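You operate a simulated robot arm through the tools that you are given. There is no shell and no other tool.

You run a simulated robot arm. Do the job below in one go: nothing can be reset, and whatever is moved stays where it is left.

JOB
Drain the foam bath and rinse the foam off the mat and the tub bottom.
Fine: drain first, with the red lever; use the shower head and put it back; blue lever off, tub empty, van floor dry.

It is judged by the outcome, as a careful person would: the job done as asked, and still so three seconds after it is handed in. It fails if anything else is knocked over, pushed out of place, dropped, spilled or broken.

ROBOT AND FRAMES
A 6-joint arm with a two-finger gripper, fixed in place. Base frame: the origin is at the foot of the arm, x ahead of it, y to its left, z up. Units: mm, rad, N and s.
Its first joint turns from -2.897 to 2.897 rad. Payload 2.45 kg.
The tool frame sits at the grasp point between the pads (the TCP): z along the fingers, y along the line on which they close. The tips reach 20 mm beyond it. The gripper opens to 140 mm. The gripper's body begins 168 mm behind the TCP.
Orientation is that of the tool frame in the base frame, as a unit quaternion [x, y, z, w]. With the fingers straight down and closing along the base's y, the tool's x points along the base's -x, its y along +y and its z along -z.

CONTROLS
- The arm moves only by the tool move_arm. Its arguments are lists of equal length, an entry for each row: "linear": the shift along the tool's x, y, z in units of 25 mm (1.0 is 25 mm), a list of three; "dr": the turn, a rotation vector about the tool's x, y, z in units of 8 degrees (1.0 is 8 degrees), a list of three; "hand": the closure in counts, from 0 (fully open) to 255 (shut). In form: {"linear": [[tx, ty, tz], ...], "dr": [[wx, wy, wz], ...], "hand": [hand, ...]}. A call has 1 to 20 rows; each row shifts and turns the commanded pose from where the row before left it, along the tool's axes as they then stand. A call with a number of a shift or a turn outside -1 to 1 is refused whole. Each row takes 0.2 s and may step no farther than 50 mm and 0.15 rad from the row before; otherwise, or with a gripper value out of range, the whole call is refused. A pose out of reach is approached as far as the arm can. The call stops where the force on the tool passes 80 N (or 10 N more than at its start, if that is more) or the arm is blocked; 0.2 s more then pass. Each finger travels about 45 mm/s and halts on what it meets, pressing with about 43 N; the grip force reading is that of the motor and also rises with nothing between the fingers. The clock runs only during rows and for 0.2 s after the last one: add rows that do not move to give the fingers time. It gives the time, the measured TCP pose, the force on the tool (base axes), the opening and the grip force at its end, in the units of the frame above (readings bear some noise), with the torque about the TCP (base axes, N m) and any sound that the robot's microphone picked up, and new pictures: "views" is both (left out), scene, wrist or none.
- Cameras (640 x 400 px; columns grow to the right, rows downward): "scene" is fixed at [400.3, 500.7, 1695.8]; the picture's right is [-0.91, -0.42, 0.00], its down [-0.29, 0.62, -0.73] and it looks along [0.31, -0.66, -0.69] (base axes); focal length 238 px, centre (320, 200). "wrist" rides on the gripper at [78, 11, -209] in the tool frame; the picture's right is [-0.14, 0.99, 0.00], its down [-0.92, -0.13, -0.37] and it looks along [-0.37, -0.05, 0.93] (tool axes); focal length 280 px, centre (320, 200). There is no depth. A picture from a camera that has moved, and an enlarged one, comes with that camera's place and axes in the base frame and with its lens.
- close_up(camera, box): a new picture of the part [left, top, right, bottom] of that camera's present view, enlarged. The clock stands still meanwhile.
- hand_in(): hands the job in; it is judged then, once.

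Nothing tells you positions but the pictures and the camera data. Unless the task says otherwise, let go and move clear before handing in.

The tools are called after "Call:" by a JSON object that holds its "op" and its "data". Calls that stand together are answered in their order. move_arm: Moves the arm, as the interface text tells. Its arguments: {"type":"object","properties":{"linear":{"type":"array"},"dr":{"type":"array"},"hand":{"type":"array"},"views":{"type":"string","enum":["both","scene","wrist","none"]}},"required":["linear","dr","hand"]} The other tools are called the same way: close_up (camera, box) takes an enlarged picture of a part of a camera's view; hand_in () hands the job in.

At the start:

```text
time: 0.0
tool_pos: [487.9, -287.2, 1449.6]
ee_rot: [0.0, 1.0, -0.001, 0.0]
wrist_force: [0.2, -0.4, 0.1]
torque: [0.0, -0.01, 0.01]
opening: 140.2
gripper_force: 0.1
```

scene: 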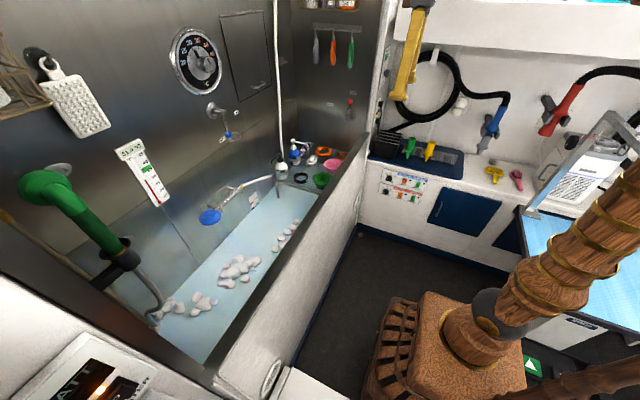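
wrist: 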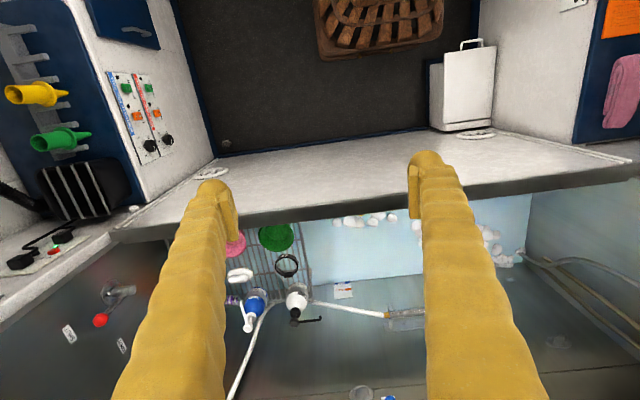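

I see a grooming-van tub with foam on a blue mat, a shower head on a hose, and a red and a blue lever somewhere on the tub wall. First I will look closer at parts of both views to find the levers, the shower head and its holder.

Call:
{"op": "close_up", "data": {"camera": "scene", "box": [180, 80, 380, 220]}}

Call:
{"op": "close_up", "data": {"camera": "scene", "box": [100, 170, 340, 340]}}

Call:
{"op": "close_up", "data": {"camera": "wrist", "box": [30, 200, 270, 400]}}

Call:
{"op": "close_up", "data": {"camera": "wrist", "box": [220, 200, 460, 400]}}

Call:
{"op": "close_up", "data": {"camera": "scene", "box": [360, 60, 640, 260]}}

Call:
{"op": "close_up", "data": {"camera": "scene", "box": [0, 130, 200, 330]}}

```text
2.86 times, centred on (280, 150) of scene
camera zoom: at [400.3, 500.7, 1695.8], right [-0.91, -0.42, 0.0], down [-0.29, 0.62, -0.73], along [0.31, -0.66, -0.69], focal length 680 px, centre (434, 343)
```

zoom: 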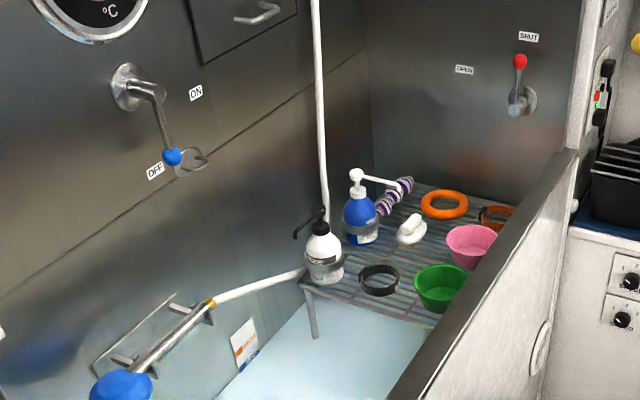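

```text
2.35 times, centred on (220, 255) of scene
camera zoom: at [400.3, 500.7, 1695.8], right [-0.91, -0.42, 0.0], down [-0.29, 0.62, -0.73], along [0.31, -0.66, -0.69], focal length 560 px, centre (555, 71)
```

zoom: 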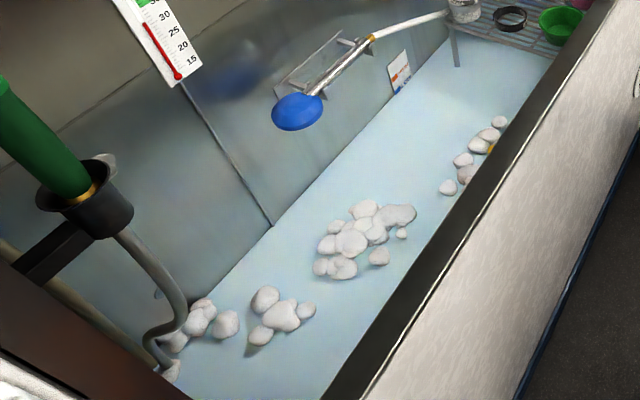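

```text
2.00 times, centred on (150, 300) of wrist
camera zoom: at [409.2, -274.9, 1657.9], right [0.14, 0.99, 0.0], down [0.92, -0.13, 0.37], along [0.37, -0.05, -0.93], focal length 561 px, centre (660, 0)
```

zoom: 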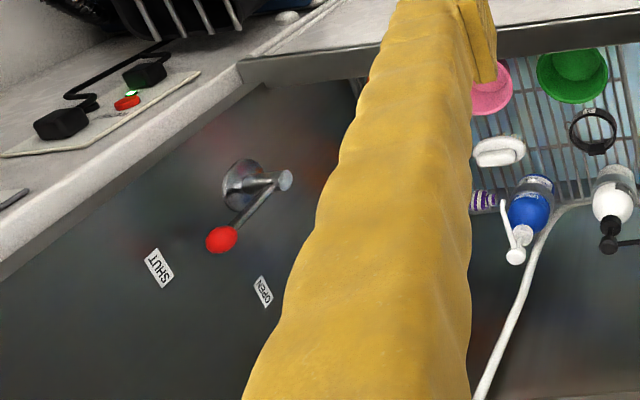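

```text
2.00 times, centred on (340, 300) of wrist
camera zoom: at [409.2, -274.9, 1657.9], right [0.14, 0.99, 0.0], down [0.92, -0.13, 0.37], along [0.37, -0.05, -0.93], focal length 561 px, centre (280, 0)
```

zoom: 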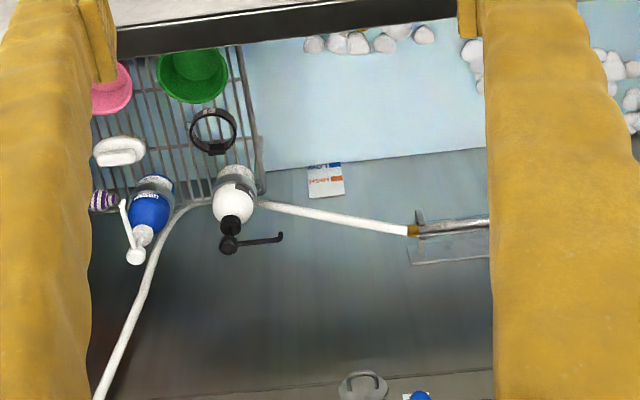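

```text
2.00 times, centred on (500, 160) of scene
camera zoom: at [400.3, 500.7, 1695.8], right [-0.91, -0.42, 0.0], down [-0.29, 0.62, -0.73], along [0.31, -0.66, -0.69], focal length 476 px, centre (-40, 280)
```

zoom: 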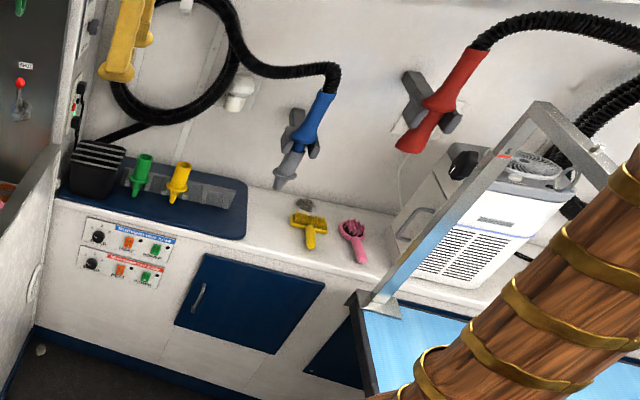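

```text
2.00 times, centred on (100, 230) of scene
camera zoom: at [400.3, 500.7, 1695.8], right [-0.91, -0.42, 0.0], down [-0.29, 0.62, -0.73], along [0.31, -0.66, -0.69], focal length 476 px, centre (760, 140)
```

zoom: 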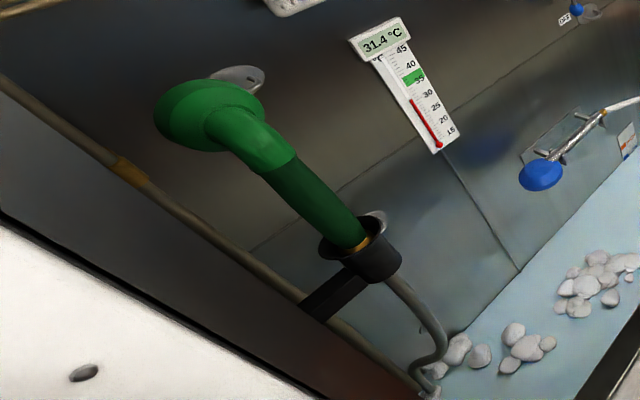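

The red drain lever is on the far end wall at about (842, -857, 1150), standing at SHUT, with OPEN towards +x. The blue lever is on the back wall at about (1180, -205, 1175), at OFF, and the blue shower head lies in its rack at about x 1131, z 938. I'll turn the tool towards the red lever first and check the view.

Call:
{"op": "move_arm", "data": {"linear": [[0, 0, 0], [0, 0, 0], [0, 0, 0], [0, 0, 0], [0, 0, 0], [0, 0, 0]], "dr": [[0, 0, 1], [0, 0, 1], [0, 0, 1], [0, 0, 1], [0, 0, 1], [0, 0, 1]], "hand": [100, 150, 200, 255, 255, 255], "views": "both"}}

```text
time: 1.4
tool_pos: [486.8, -285.7, 1450.3]
ee_rot: [0.408, 0.913, 0.0, 0.0]
wrist_force: [0.1, -0.2, -0.5]
torque: [0.0, 0.03, 0.0]
opening: 19.9
gripper_force: 0.1
camera wrist: at [443.1, -220.1, 1658.1], right [0.83, 0.56, 0.0], down [0.52, -0.77, 0.37], along [0.21, -0.31, -0.93], focal length 280 px, centre (320, 200)
```

scene: 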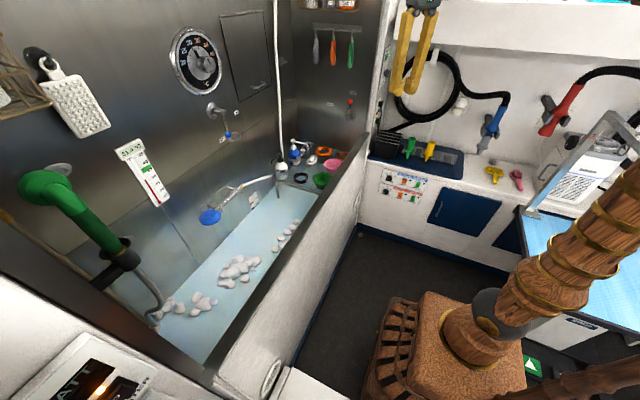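
wrist: 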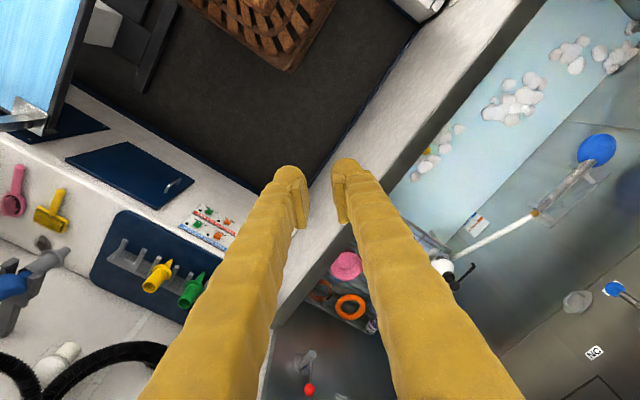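

The tool turned cleanly and the wrist camera now sees the red lever, the blue lever and the shower head. I'll enlarge these before pitching up.

Call:
{"op": "close_up", "data": {"camera": "wrist", "box": [400, 100, 640, 400]}}

Call:
{"op": "close_up", "data": {"camera": "wrist", "box": [260, 220, 400, 400]}}

Call:
{"op": "close_up", "data": {"camera": "wrist", "box": [520, 120, 640, 220]}}

Call:
{"op": "close_up", "data": {"camera": "scene", "box": [190, 165, 270, 230]}}

Call:
{"op": "close_up", "data": {"camera": "scene", "box": [195, 85, 255, 150]}}

Call:
{"op": "close_up", "data": {"camera": "scene", "box": [310, 80, 380, 140]}}

```text
1.33 times, centred on (520, 250) of wrist
camera zoom: at [443.1, -220.1, 1658.1], right [0.83, 0.56, 0.0], down [0.52, -0.77, 0.37], along [0.21, -0.31, -0.93], focal length 374 px, centre (53, 133)
```

zoom: 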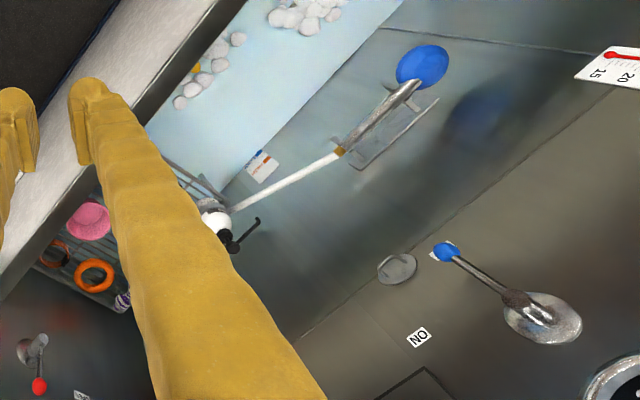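

```text
2.22 times, centred on (330, 310) of wrist
camera zoom: at [443.1, -220.1, 1658.1], right [0.83, 0.56, 0.0], down [0.52, -0.77, 0.37], along [0.21, -0.31, -0.93], focal length 623 px, centre (298, -44)
```

zoom: 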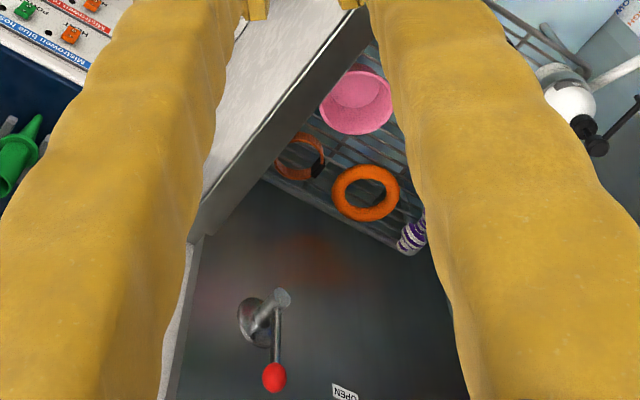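

```text
4.00 times, centred on (580, 170) of wrist
camera zoom: at [443.1, -220.1, 1658.1], right [0.83, 0.56, 0.0], down [0.52, -0.77, 0.37], along [0.21, -0.31, -0.93], focal length 1122 px, centre (-720, 320)
```

zoom: 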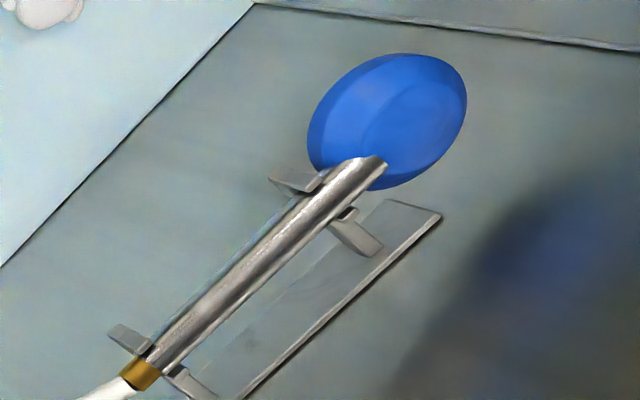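

```text
6.15 times, centred on (230, 198) of scene
camera zoom: at [400.3, 500.7, 1695.8], right [-0.91, -0.42, 0.0], down [-0.29, 0.62, -0.73], along [0.31, -0.66, -0.69], focal length 1464 px, centre (874, 215)
```

zoom: 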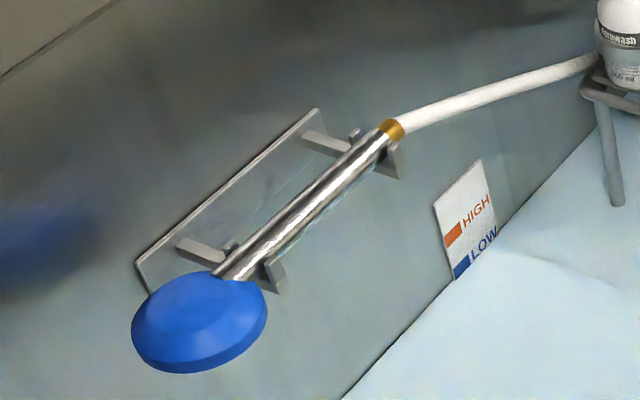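

```text
6.15 times, centred on (225, 118) of scene
camera zoom: at [400.3, 500.7, 1695.8], right [-0.91, -0.42, 0.0], down [-0.29, 0.62, -0.73], along [0.31, -0.66, -0.69], focal length 1464 px, centre (905, 708)
```

zoom: 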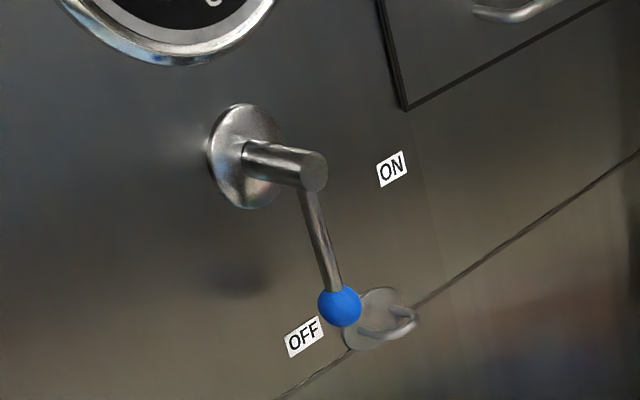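

```text
6.67 times, centred on (345, 110) of scene
camera zoom: at [400.3, 500.7, 1695.8], right [-0.91, -0.42, 0.0], down [-0.29, 0.62, -0.73], along [0.31, -0.66, -0.69], focal length 1586 px, centre (153, 800)
```

zoom: 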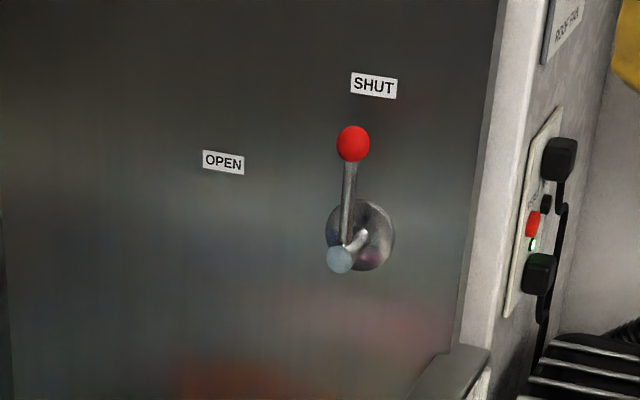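

The red lever's knob is free all round and the OPEN label lies towards +x. Next I'll pitch the closed gripper up to horizontal, pointing at that wall.

Call:
{"op": "move_arm", "data": {"linear": [[0, 0, 0], [0, 0, 0], [0, 0, 0], [0, 0, 0], [0, 0, 0], [0, 0, 0], [0, 0, 0], [0, 0, 0], [0, 0, 0], [0, 0, 0], [0, 0, 0]], "dr": [[0, -1, 0], [0, -1, 0], [0, -1, 0], [0, -1, 0], [0, -1, 0], [0, -1, 0], [0, -1, 0], [0, -1, 0], [0, -1, 0], [0, -1, 0], [0, -1, 0]], "hand": [255, 255, 255, 255, 255, 255, 255, 255, 255, 255, 255], "views": "both"}}

```text
time: 2.3
tool_pos: [560.5, -322.2, 1347.6]
ee_rot: [0.395, 0.907, -0.087, 0.117]
wrist_force: [-0.9, -1.1, 0.1]
torque: [0.01, 0.01, -0.02]
opening: 0.0
gripper_force: 29.6
stopped in row 4: the arm was blocked; the commanded pose is now the measured one
camera wrist: at [485.8, -206.7, 1524.5], right [0.82, 0.57, -0.02], down [0.46, -0.63, 0.62], along [0.34, -0.52, -0.78], focal length 280 px, centre (320, 200)
```

scene: 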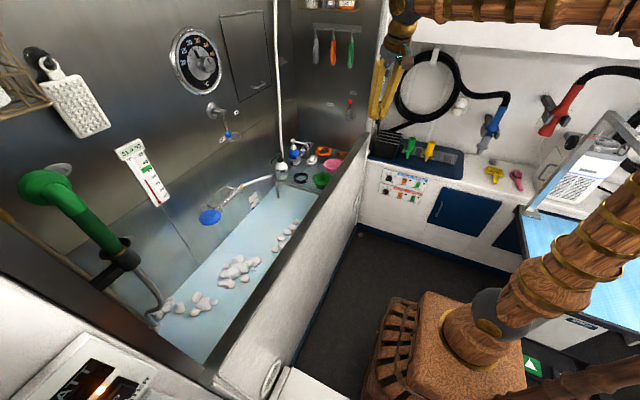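
wrist: 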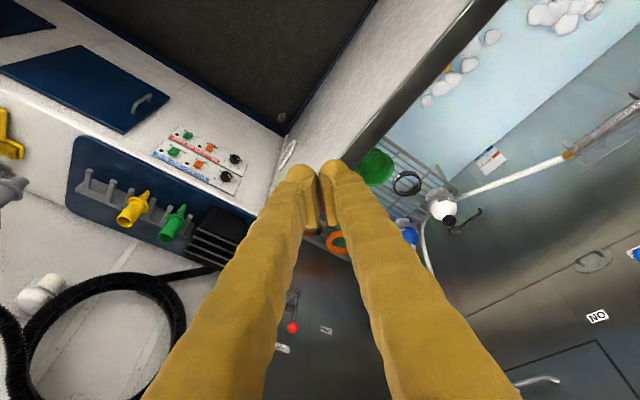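

The pitch was blocked at about 17° — this pose is likely high and close in for the arm. I'll move outward and lower towards the red lever with this orientation, then try pitching further.

Call:
{"op": "move_arm", "data": {"linear": [[-0.92, -0.2, 0.69], [-0.92, -0.2, 0.69], [-0.92, -0.2, 0.69], [-0.92, -0.2, 0.69], [-0.92, -0.2, 0.69], [-0.92, -0.2, 0.69]], "dr": [[0, 0, 0], [0, 0, 0], [0, 0, 0], [0, 0, 0], [0, 0, 0], [0, 0, 0]], "hand": [255, 255, 255, 255, 255, 255], "views": "none"}}

```text
time: 3.7
tool_pos: [642.1, -464.0, 1292.0]
ee_rot: [0.395, 0.906, -0.088, 0.121]
wrist_force: [-1.0, 0.1, -0.1]
torque: [-0.03, -0.03, 0.04]
opening: 0.0
gripper_force: 29.5
```

The move tracked well, so I'll try pitching up from here in small steps.

Call:
{"op": "move_arm", "data": {"linear": [[0, 0, 0], [0, 0, 0], [0, 0, 0], [0, 0, 0]], "dr": [[0, -0.8, 0], [0, -0.8, 0], [0, -0.8, 0], [0, -0.8, 0]], "hand": [255, 255, 255, 255], "views": "both"}}

```text
time: 4.7
tool_pos: [641.5, -465.3, 1293.0]
ee_rot: [0.366, 0.857, -0.173, 0.319]
wrist_force: [0.5, -0.2, -0.8]
torque: [0.04, 0.03, 0.02]
opening: 0.2
gripper_force: 29.8
camera wrist: at [520.5, -304.7, 1393.4], right [0.8, 0.59, 0.03], down [0.24, -0.37, 0.9], along [0.55, -0.72, -0.44], focal length 280 px, centre (320, 200)
```

scene: 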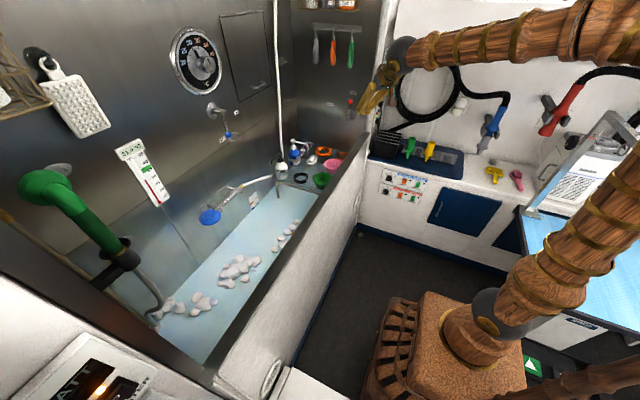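
wrist: 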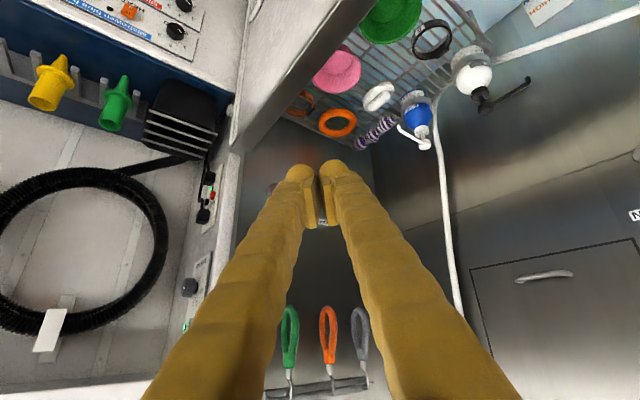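

Pitching works from here, and the tool is now about 42° off vertical pointing at the end wall. I'll pitch further towards horizontal and look again.

Call:
{"op": "move_arm", "data": {"linear": [[0, 0, 0], [0, 0, 0], [0, 0, 0], [0, 0, 0], [0, 0, 0]], "dr": [[0, -0.9, 0], [0, -0.9, 0], [0, -0.9, 0], [0, -0.9, 0], [0, -0.9, 0]], "hand": [255, 255, 255, 255, 255], "views": "both"}}

```text
time: 5.9
tool_pos: [631.4, -470.6, 1282.2]
ee_rot: [0.339, 0.708, -0.264, 0.56]
wrist_force: [3.1, 1.6, 3.4]
torque: [0.26, 0.45, -0.6]
opening: 0.0
gripper_force: 29.6
camera wrist: at [500.0, -291.4, 1254.5], right [0.79, 0.6, 0.14], down [-0.19, 0.03, 0.98], along [0.58, -0.8, 0.14], focal length 280 px, centre (320, 200)
```

scene: 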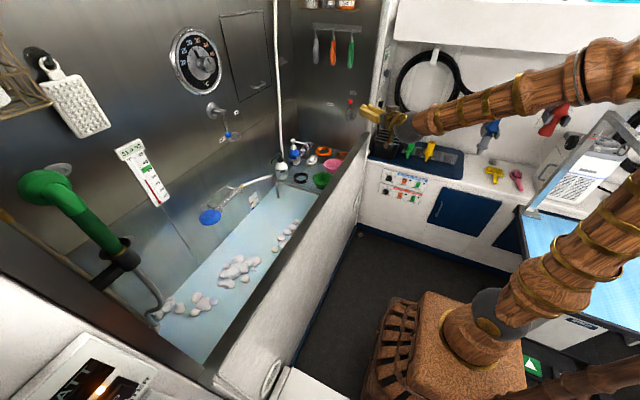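
wrist: 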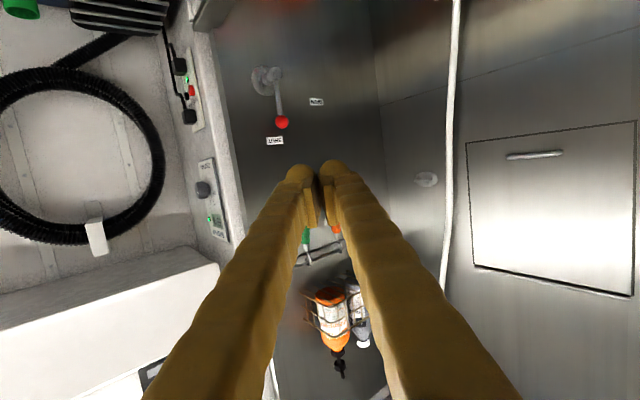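

The lever is now in clear view of the wrist camera (upside down). I'll enlarge it to refine its position.

Call:
{"op": "close_up", "data": {"camera": "wrist", "box": [220, 30, 380, 180]}}

Call:
{"op": "close_up", "data": {"camera": "scene", "box": [300, 60, 460, 180]}}

```text
2.67 times, centred on (300, 105) of wrist
camera zoom: at [500.0, -291.4, 1254.5], right [0.79, 0.6, 0.14], down [-0.19, 0.03, 0.98], along [0.58, -0.8, 0.14], focal length 748 px, centre (373, 453)
```

zoom: 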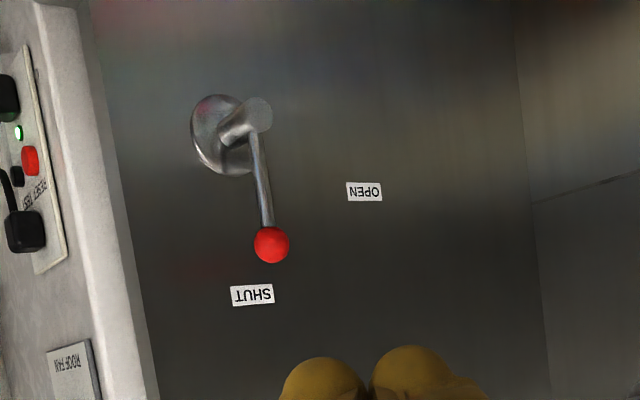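

```text
3.33 times, centred on (380, 120) of scene
camera zoom: at [400.3, 500.7, 1695.8], right [-0.91, -0.42, 0.0], down [-0.29, 0.62, -0.73], along [0.31, -0.66, -0.69], focal length 793 px, centre (120, 467)
```

zoom: 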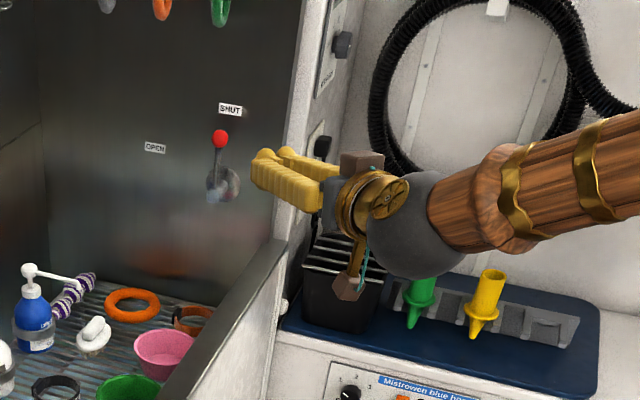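

The lever's pivot is near (834, -842, 1057) with the knob at (836, -855, 1155). I'll advance the closed fingers towards the -x side of the lever, stopping short to check tracking.

Call:
{"op": "move_arm", "data": {"linear": [[0.15, -0.29, 0.98], [0.15, -0.29, 0.98], [0.15, -0.29, 0.98], [0.15, -0.29, 0.98], [0.15, -0.29, 0.98], [0.15, -0.29, 0.98], [0.15, -0.29, 0.98], [0.15, -0.29, 0.98]], "dr": [[0, 0, 0], [0, 0, 0], [0, 0, 0], [0, 0, 0], [0, 0, 0], [0, 0, 0], [0, 0, 0], [0, 0, 0]], "hand": [255, 255, 255, 255, 255, 255, 255, 255], "views": "both"}}

```text
time: 7.7
tool_pos: [721.9, -640.8, 1227.9]
ee_rot: [0.295, 0.717, -0.278, 0.567]
wrist_force: [0.0, -0.2, -0.6]
torque: [-0.01, 0.02, 0.01]
opening: 0.0
gripper_force: 29.2
camera wrist: at [579.6, -472.0, 1192.2], right [0.76, 0.65, 0.07], down [-0.17, 0.08, 0.98], along [0.63, -0.75, 0.17], focal length 280 px, centre (320, 200)
```

scene: 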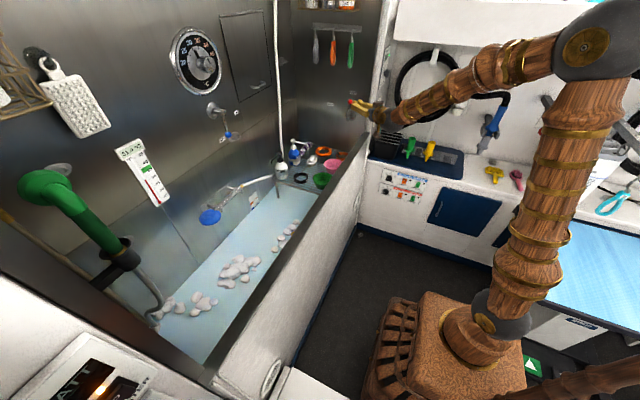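
wrist: 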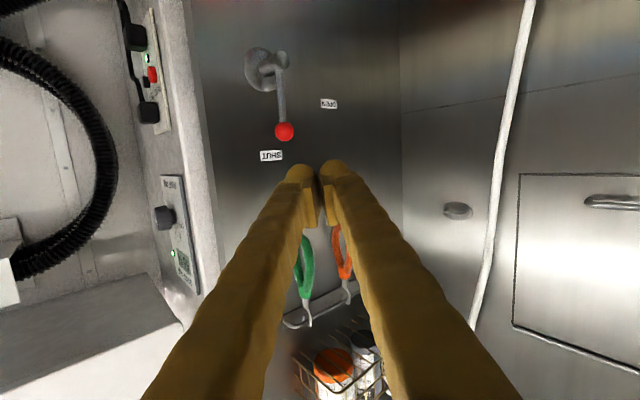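

The arm tracks well here. I'll now bring the fingertips beside the lever shaft on its -x side, with about 20 mm of clearance.

Call:
{"op": "move_arm", "data": {"linear": [[0.317, -0.379, 0.917], [0.317, -0.379, 0.917], [0.317, -0.379, 0.917], [0.317, -0.379, 0.917], [0.317, -0.379, 0.917], [0.317, -0.379, 0.917], [0.317, -0.379, 0.917], [0.317, -0.379, 0.917], [0.317, -0.379, 0.917]], "dr": [[0, 0, 0], [0, 0, 0], [0, 0, 0], [0, 0, 0], [0, 0, 0], [0, 0, 0], [0, 0, 0], [0, 0, 0], [0, 0, 0]], "hand": [255, 255, 255, 255, 255, 255, 255, 255, 255], "views": "both"}}

Call:
{"op": "close_up", "data": {"camera": "scene", "box": [300, 60, 420, 160]}}

```text
time: 9.7
tool_pos: [841.3, -795.1, 1145.9]
ee_rot: [0.303, 0.716, -0.285, 0.561]
wrist_force: [-0.1, -0.4, 0.3]
torque: [0.03, 0.0, 0.0]
opening: 0.0
gripper_force: 29.5
out of reach, approached as far as the arm can: row 2, 3, 4, 5, 6, 7, 8, 9
camera wrist: at [701.0, -621.4, 1111.0], right [0.77, 0.63, 0.07], down [-0.16, 0.09, 0.98], along [0.62, -0.77, 0.17], focal length 280 px, centre (320, 200)
```

scene: 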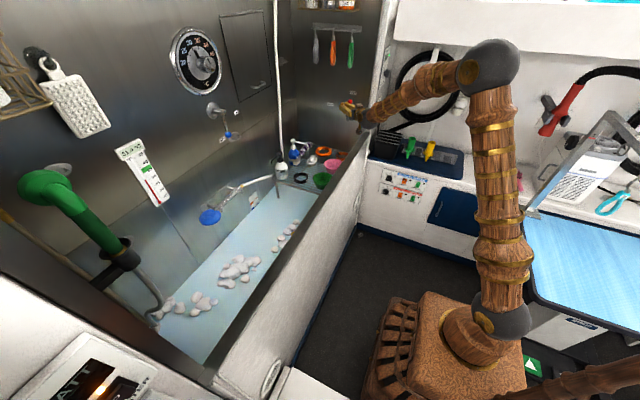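
wrist: 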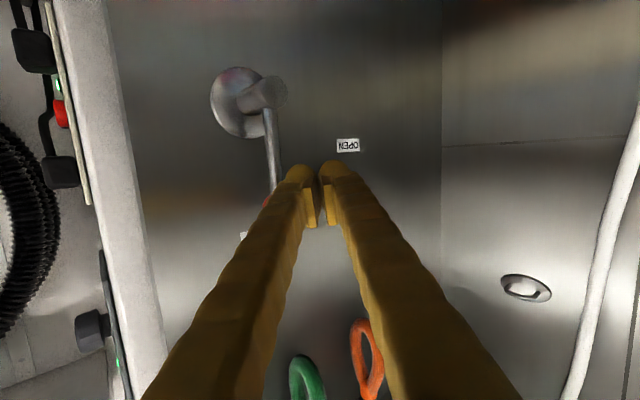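

```text
4.00 times, centred on (360, 110) of scene
camera zoom: at [400.3, 500.7, 1695.8], right [-0.91, -0.42, 0.0], down [-0.29, 0.62, -0.73], along [0.31, -0.66, -0.69], focal length 952 px, centre (160, 560)
```

zoom: 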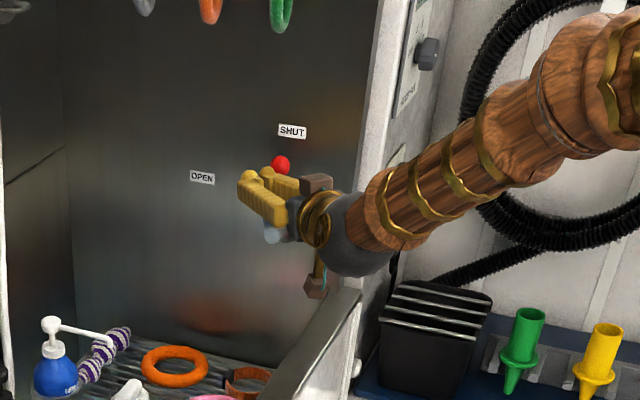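

The arm hit a reach limit with the nearly horizontal tool and drifted towards +x; nothing touched. I'll back off, pitch the tool down to about 45°, and try the approach again from above.

Call:
{"op": "move_arm", "data": {"linear": [[0, 0, -1], [0, 0, -1], [0, 0, -1], [0, 0, -1], [-0.2, -0.6, -0.2], [-0.2, -0.6, -0.2], [0, 0, 0], [0, 0, 0]], "dr": [[0, 0, 0], [0, 0, 0], [0, 0, 0], [0, 0, 0], [0, 1, 0], [0, 1, 0], [0, 1, 0], [0, 1, 0]], "hand": [255, 255, 255, 255, 255, 255, 255, 255], "views": "none"}}

```text
time: 11.5
tool_pos: [747.3, -746.0, 1188.4]
ee_rot: [0.334, 0.803, -0.26, 0.42]
wrist_force: [-0.6, 0.6, -1.6]
torque: [-0.19, -0.21, -0.06]
opening: 0.0
gripper_force: 29.3
out of reach, approached as far as the arm can: row 1, 2, 7, 8
```

The pitch stopped at about 31°, probably because the wrist is nearly straight in line with the forearm there. I'll retreat along the way I came and then pitch down steeply before coming out again.

Call:
{"op": "move_arm", "data": {"linear": [[0.08, 0.34, -0.85], [0.08, 0.34, -0.85], [0.08, 0.34, -0.85], [0.08, 0.34, -0.85], [0.08, 0.34, -0.85], [0, 0, -0.9], [0, 0, -0.9], [0, 0, -0.9], [0, 0, -0.9]], "dr": [[0, 0, 0], [0, 0, 0], [0, 0, 0], [0, 0, 0], [0, 0, 0], [0, 0, 0], [0, 0, 0], [0, 0, 0], [0, 0, 0]], "hand": [255, 255, 255, 255, 255, 255, 255, 255, 255], "views": "scene"}}

```text
time: 13.5
tool_pos: [677.7, -576.3, 1273.5]
ee_rot: [0.354, 0.797, -0.248, 0.422]
wrist_force: [-0.4, -0.5, -0.1]
torque: [-0.05, 0.0, -0.01]
opening: 0.2
gripper_force: 29.0
```

scene: 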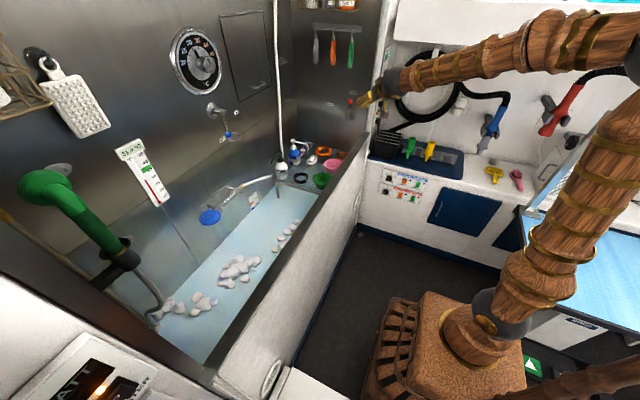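

No reach complaint here. Now I'll pitch the tool down to about 63° below horizontal.

Call:
{"op": "move_arm", "data": {"linear": [[0, 0, 0], [0, 0, 0], [0, 0, 0], [0, 0, 0], [0, 0, 0]], "dr": [[0, 0.8, 0], [0, 0.8, 0], [0, 0.8, 0], [0, 0.8, 0], [0, 0.8, 0]], "hand": [255, 255, 255, 255, 255], "views": "none"}}

```text
time: 14.7
tool_pos: [676.8, -575.3, 1276.5]
ee_rot: [0.409, 0.883, -0.139, 0.186]
wrist_force: [-0.2, 0.5, 0.7]
torque: [0.03, 0.01, 0.0]
opening: 0.2
gripper_force: 29.2
```

That works: the tool now points steeply down towards the wall. I'll roll the gripper so its fingers face along x, and move most of the way to the lever's -x side.

Call:
{"op": "move_arm", "data": {"linear": [[0, 0, 0], [0, 0, 0], [0, 0, 0], [0, 0, 0], [-0.63, 0.12, 0.85], [-0.63, 0.12, 0.85], [-0.63, 0.12, 0.85], [-0.63, 0.12, 0.85], [-0.63, 0.12, 0.85], [-0.63, 0.12, 0.85], [-0.63, 0.12, 0.85]], "dr": [[0, 0, 1], [0, 0, 1], [0, 0, 1], [0, 0, 1], [0, 0, 0], [0, 0, 0], [0, 0, 0], [0, 0, 0], [0, 0, 0], [0, 0, 0], [0, 0, 0]], "hand": [255, 255, 255, 255, 255, 255, 255, 255, 255, 255, 255], "views": "both"}}

```text
time: 17.1
tool_pos: [738.9, -732.8, 1190.9]
ee_rot: [0.636, 0.735, -0.085, 0.217]
wrist_force: [0.2, 0.2, 1.3]
torque: [-0.03, -0.03, 0.0]
opening: 0.1
gripper_force: 29.0
camera wrist: at [697.9, -575.8, 1346.3], right [0.98, 0.05, 0.21], down [-0.11, -0.7, 0.7], along [0.18, -0.71, -0.68], focal length 280 px, centre (320, 200)
```

scene: 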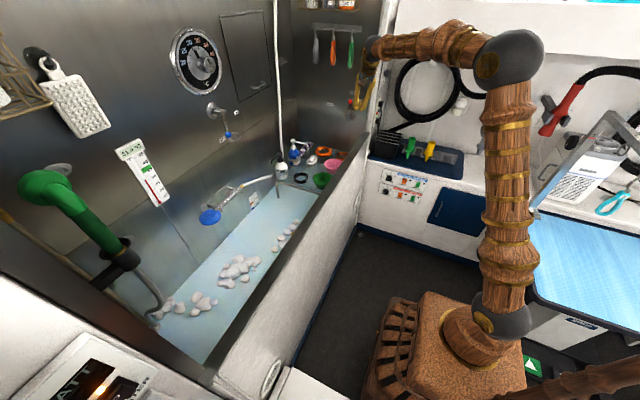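
wrist: 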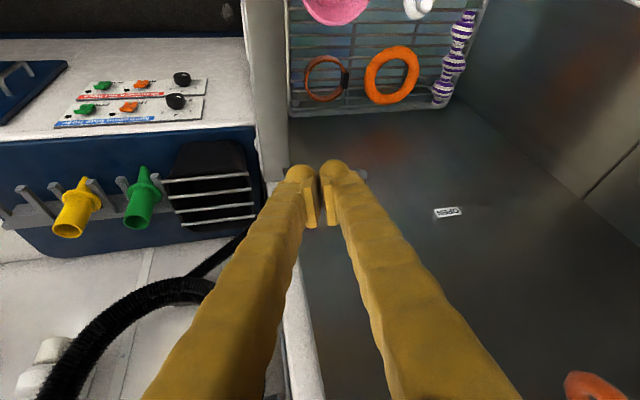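

The tool reaches well in this posture. I'll lower the fingertips beside the lever on its -x side.

Call:
{"op": "move_arm", "data": {"linear": [[-0.583, 0.152, 0.851], [-0.583, 0.152, 0.851], [-0.583, 0.152, 0.851], [-0.583, 0.152, 0.851], [-0.583, 0.152, 0.851]], "dr": [[0, 0, 0], [0, 0, 0], [0, 0, 0], [0, 0, 0], [0, 0, 0]], "hand": [255, 255, 255, 255, 255], "views": "both"}}

Call:
{"op": "close_up", "data": {"camera": "scene", "box": [310, 70, 410, 150]}}

Call:
{"op": "close_up", "data": {"camera": "wrist", "box": [240, 120, 440, 260]}}

```text
time: 18.3
tool_pos: [788.7, -836.4, 1135.0]
ee_rot: [0.636, 0.735, -0.085, 0.218]
wrist_force: [-0.3, -0.6, 1.4]
torque: [0.02, 0.03, -0.01]
opening: 0.2
gripper_force: 29.3
camera wrist: at [746.7, -679.5, 1286.9], right [0.98, 0.05, 0.21], down [-0.11, -0.7, 0.7], along [0.18, -0.71, -0.68], focal length 280 px, centre (320, 200)
```

scene: 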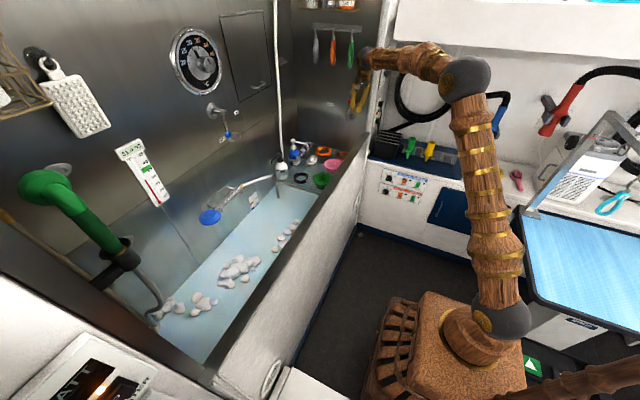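
wrist: 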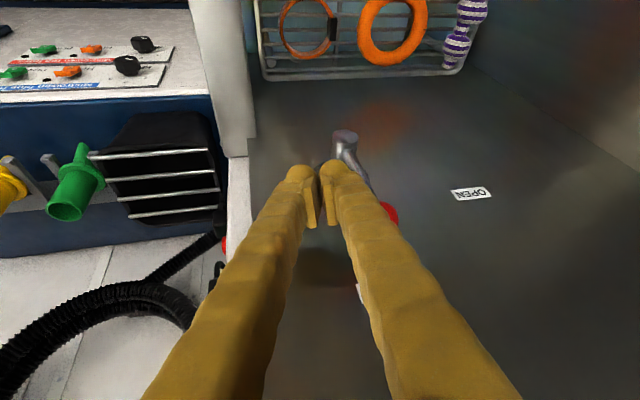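

```text
5.00 times, centred on (360, 110) of scene
camera zoom: at [400.3, 500.7, 1695.8], right [-0.91, -0.42, 0.0], down [-0.29, 0.62, -0.73], along [0.31, -0.66, -0.69], focal length 1190 px, centre (120, 650)
```

zoom: 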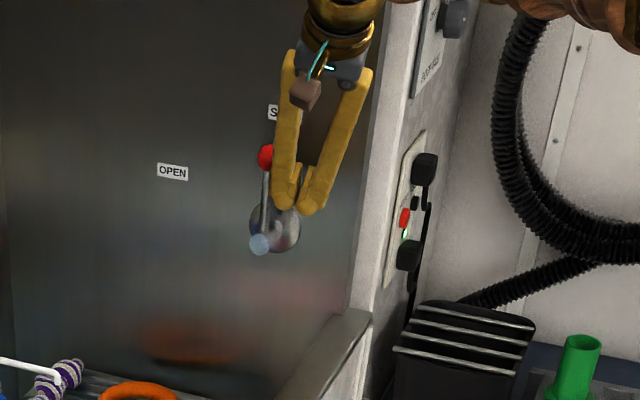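

```text
2.86 times, centred on (340, 190) of wrist
camera zoom: at [746.7, -679.5, 1286.9], right [0.98, 0.05, 0.21], down [-0.11, -0.7, 0.7], along [0.18, -0.71, -0.68], focal length 801 px, centre (263, 229)
```

zoom: 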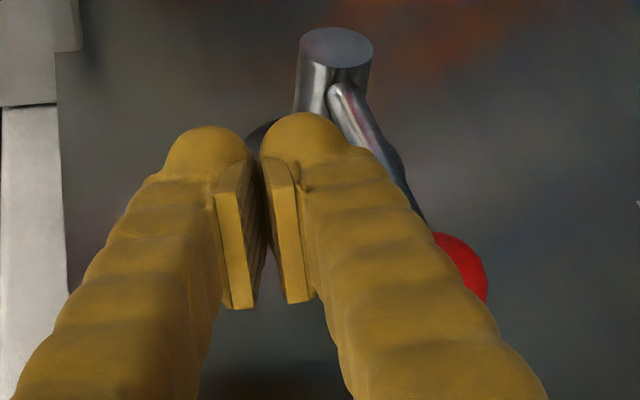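

The fingers are just left of the knob but slightly in front of it. I'll shift a little towards the wall, then push the lever towards OPEN (+x) in small steps.

Call:
{"op": "move_arm", "data": {"linear": [[-0.52, -0.3, 0.2], [0, 0, 0], [0.01, 0.9, 0.42], [0.01, 0.9, 0.42]], "dr": [[0, 0, 0], [0, 0, 0], [0, 0, 0], [0, 0, 0]], "hand": [255, 255, 255, 255], "views": "both"}}

Call:
{"op": "close_up", "data": {"camera": "scene", "box": [310, 70, 410, 150]}}

Call:
{"op": "close_up", "data": {"camera": "wrist", "box": [240, 120, 440, 260]}}

```text
time: 19.3
tool_pos: [833.6, -851.3, 1120.3]
ee_rot: [0.636, 0.736, -0.083, 0.217]
wrist_force: [0.2, -0.3, 0.8]
torque: [0.04, -0.04, 0.01]
opening: 0.1
gripper_force: 29.6
camera wrist: at [791.0, -694.8, 1274.5], right [0.98, 0.05, 0.21], down [-0.11, -0.7, 0.7], along [0.18, -0.71, -0.68], focal length 280 px, centre (320, 200)
```

scene: 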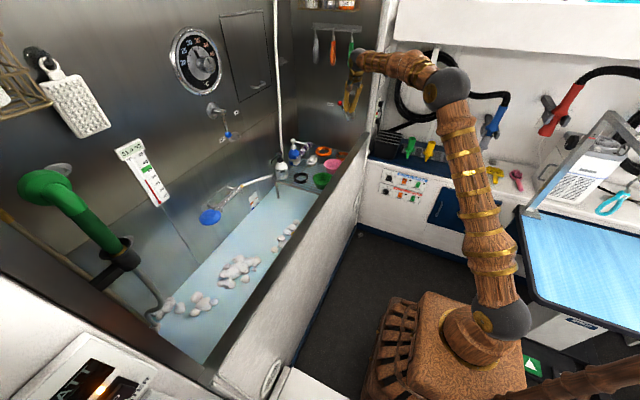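
wrist: 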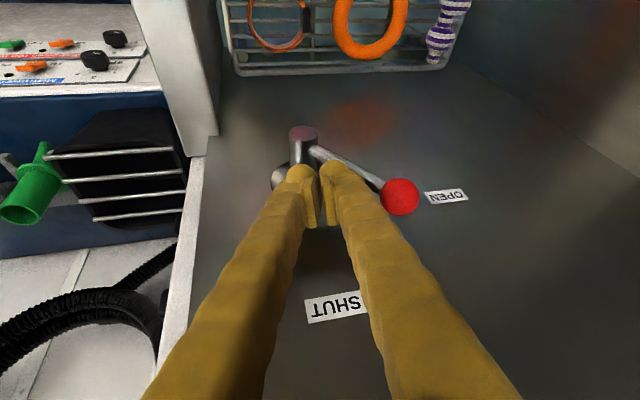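

```text
5.00 times, centred on (360, 110) of scene
camera zoom: at [400.3, 500.7, 1695.8], right [-0.91, -0.42, 0.0], down [-0.29, 0.62, -0.73], along [0.31, -0.66, -0.69], focal length 1190 px, centre (120, 650)
```

zoom: 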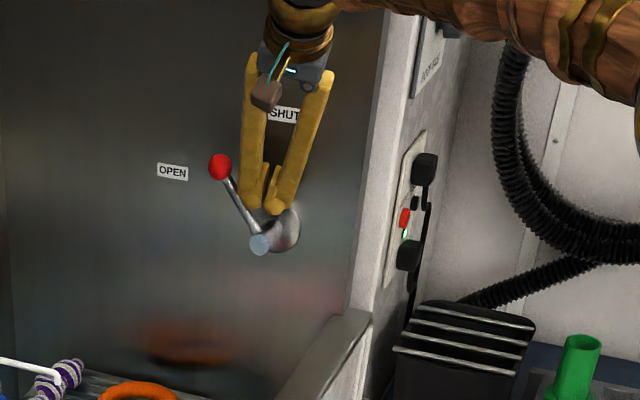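

```text
2.86 times, centred on (340, 190) of wrist
camera zoom: at [791.0, -694.8, 1274.5], right [0.98, 0.05, 0.21], down [-0.11, -0.7, 0.7], along [0.18, -0.71, -0.68], focal length 801 px, centre (263, 229)
```

zoom: 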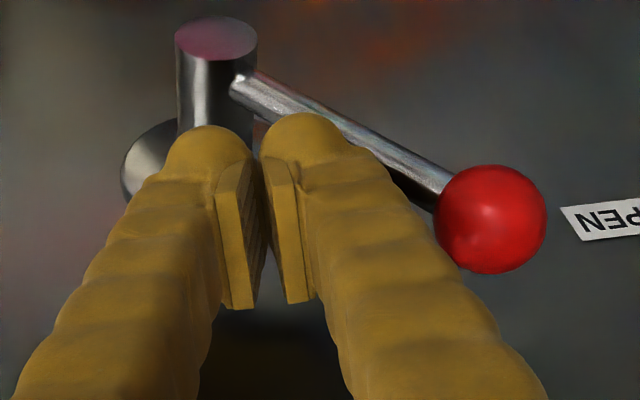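

The lever swings freely and is about 40° towards OPEN. I'll keep pushing it on, moving outward and down along its arc.

Call:
{"op": "move_arm", "data": {"linear": [[0.1, 0.85, 0.45], [0.12, 0.78, 0.61]], "dr": [[0, 0, 0], [0, 0, 0]], "hand": [255, 255], "views": "both"}}

Call:
{"op": "close_up", "data": {"camera": "scene", "box": [310, 70, 410, 150]}}

Call:
{"op": "close_up", "data": {"camera": "wrist", "box": [240, 120, 440, 260]}}

```text
time: 19.9
tool_pos: [876.4, -852.0, 1108.4]
ee_rot: [0.636, 0.734, -0.085, 0.222]
wrist_force: [-25.5, -8.1, 33.9]
torque: [0.58, 0.02, 0.27]
opening: 0.1
gripper_force: 29.2
camera wrist: at [833.0, -694.0, 1261.1], right [0.98, 0.05, 0.21], down [-0.12, -0.7, 0.71], along [0.19, -0.71, -0.67], focal length 280 px, centre (320, 200)
```

scene: 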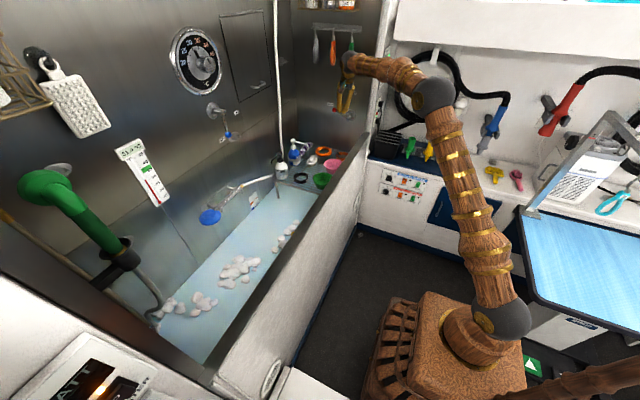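
wrist: 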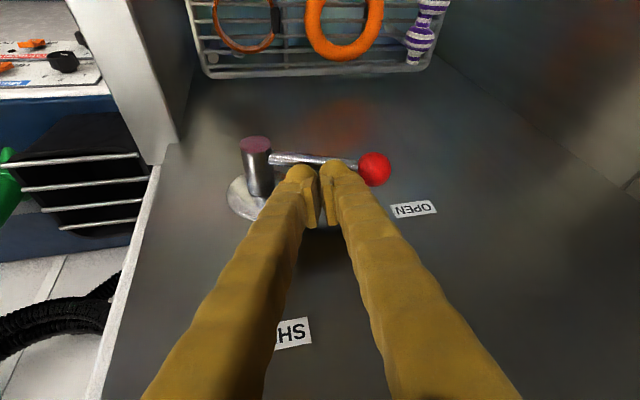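

```text
5.00 times, centred on (360, 110) of scene
camera zoom: at [400.3, 500.7, 1695.8], right [-0.91, -0.42, 0.0], down [-0.29, 0.62, -0.73], along [0.31, -0.66, -0.69], focal length 1190 px, centre (120, 650)
```

zoom: 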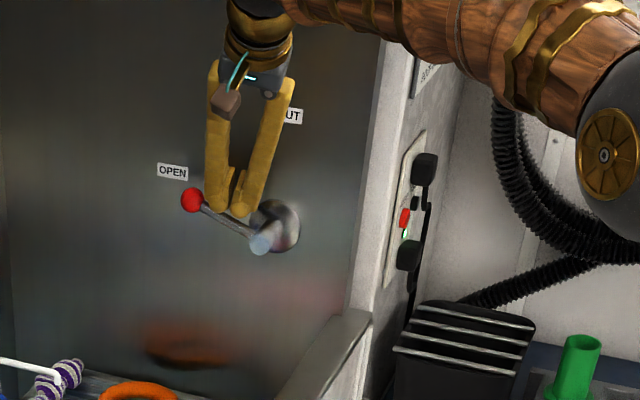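

```text
2.86 times, centred on (340, 190) of wrist
camera zoom: at [833.0, -694.0, 1261.1], right [0.98, 0.05, 0.21], down [-0.12, -0.7, 0.71], along [0.19, -0.71, -0.67], focal length 801 px, centre (263, 229)
```

zoom: 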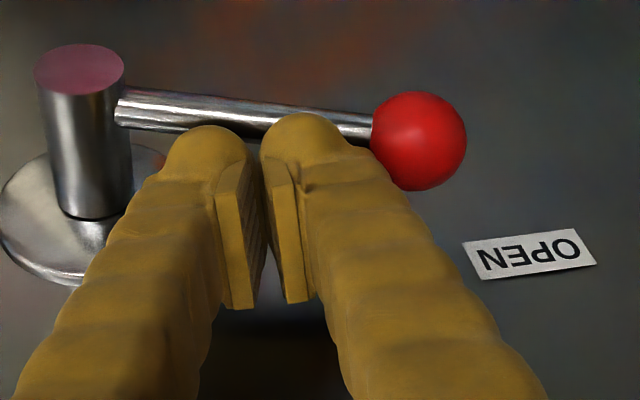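

The force rose to about 40 N with the knob right by the OPEN label, so the lever is at its stop. I'll back off along the fingers and check that it stays and the tub drains.

Call:
{"op": "move_arm", "data": {"linear": [[0, 0, -1], [0, 0, -1], [0, 0, -1], [0, 0, -1], [0, 0, -1], [0, 0, -1]], "dr": [[0, 0, 0], [0, 0, 0], [0, 0, 0], [0, 0, 0], [0, 0, 0], [0, 0, 0]], "hand": [255, 255, 255, 255, 255, 255], "views": "both"}}

Call:
{"op": "close_up", "data": {"camera": "scene", "box": [310, 70, 410, 150]}}

Call:
{"op": "close_up", "data": {"camera": "scene", "box": [100, 170, 340, 340]}}

```text
time: 21.3
tool_pos: [846.5, -790.6, 1233.5]
ee_rot: [0.636, 0.736, -0.084, 0.216]
wrist_force: [-0.6, -1.1, 0.1]
torque: [-0.02, 0.03, -0.03]
opening: 0.0
gripper_force: 29.0
camera wrist: at [804.0, -633.3, 1388.2], right [0.98, 0.05, 0.21], down [-0.11, -0.7, 0.7], along [0.18, -0.71, -0.68], focal length 280 px, centre (320, 200)
```

scene: 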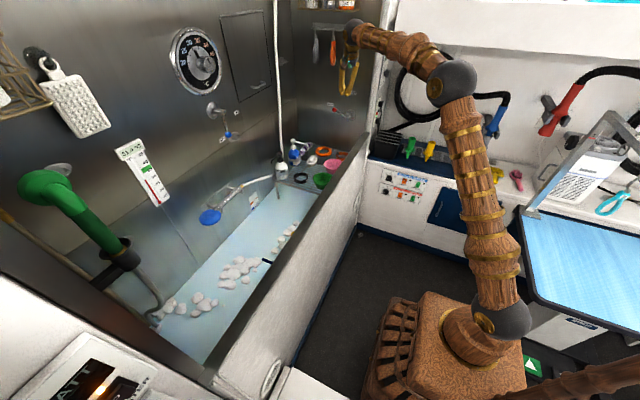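
wrist: 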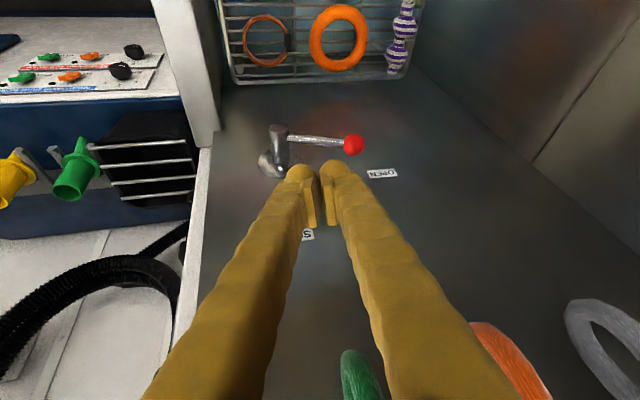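

```text
5.00 times, centred on (360, 110) of scene
camera zoom: at [400.3, 500.7, 1695.8], right [-0.91, -0.42, 0.0], down [-0.29, 0.62, -0.73], along [0.31, -0.66, -0.69], focal length 1190 px, centre (120, 650)
```

zoom: 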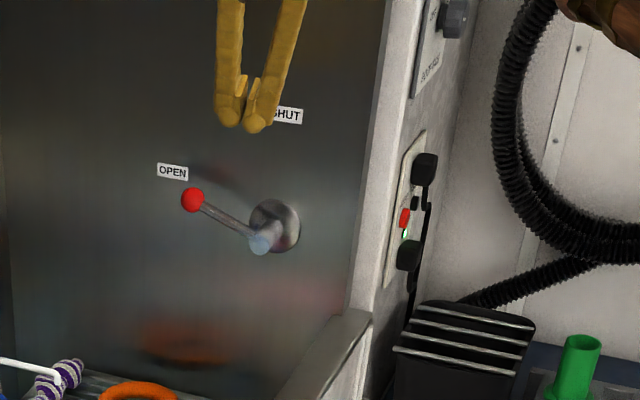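

```text
2.35 times, centred on (220, 255) of scene
camera zoom: at [400.3, 500.7, 1695.8], right [-0.91, -0.42, 0.0], down [-0.29, 0.62, -0.73], along [0.31, -0.66, -0.69], focal length 560 px, centre (555, 71)
```

zoom: 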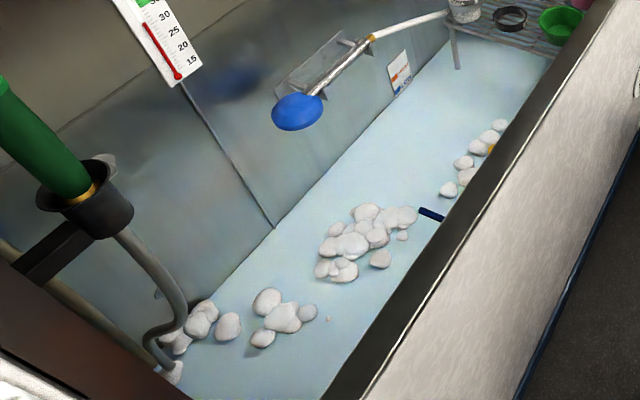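

The lever holds at OPEN and the water is going down. Next I'll swing back over the tub, level with the blue lever, looking into the tub on the way.

Call:
{"op": "move_arm", "data": {"linear": [[0.93, 0.13, -0.84], [0.93, 0.13, -0.84], [0.93, 0.13, -0.84], [0.93, 0.13, -0.84], [0.93, 0.13, -0.84], [0.93, 0.13, -0.84], [0.93, 0.13, -0.84], [0.93, 0.13, -0.84], [0.93, 0.13, -0.84], [0.93, 0.13, -0.84], [0.93, 0.13, -0.84], [0.93, 0.13, -0.84], [0.93, 0.13, -0.84]], "dr": [[0, 0, 0], [0, 0, 0], [0, 0, 0], [0, 0, 0], [0, 0, 0], [0, 0, 0], [0, 0, 0], [0, 0, 0], [0, 0, 0], [0, 0, 0], [0, 0, 0], [0, 0, 0], [0, 0, 0]], "hand": [255, 255, 255, 255, 255, 255, 255, 255, 255, 255, 255, 255, 255], "views": "both"}}

```text
time: 24.1
tool_pos: [796.7, -403.9, 1355.3]
ee_rot: [0.637, 0.735, -0.084, 0.216]
wrist_force: [-0.1, -0.7, -0.5]
torque: [0.02, 0.04, -0.02]
opening: 0.0
gripper_force: 29.5
camera wrist: at [756.1, -246.0, 1509.1], right [0.98, 0.05, 0.21], down [-0.11, -0.7, 0.7], along [0.18, -0.71, -0.68], focal length 280 px, centre (320, 200)
```

scene: 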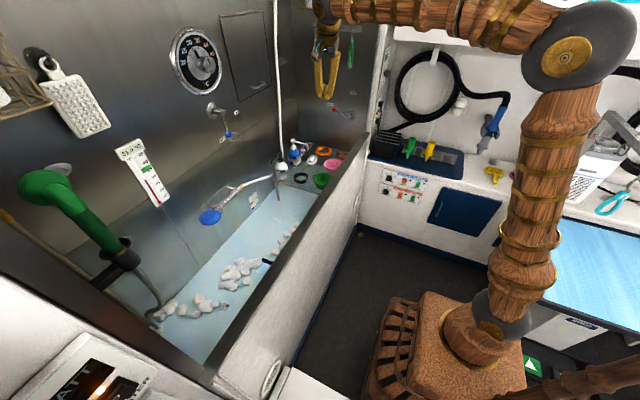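
wrist: 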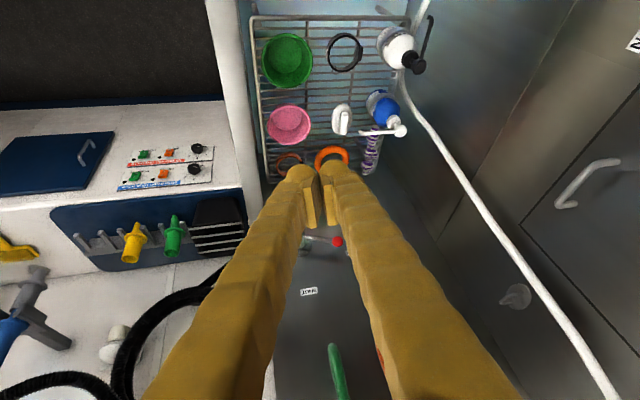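

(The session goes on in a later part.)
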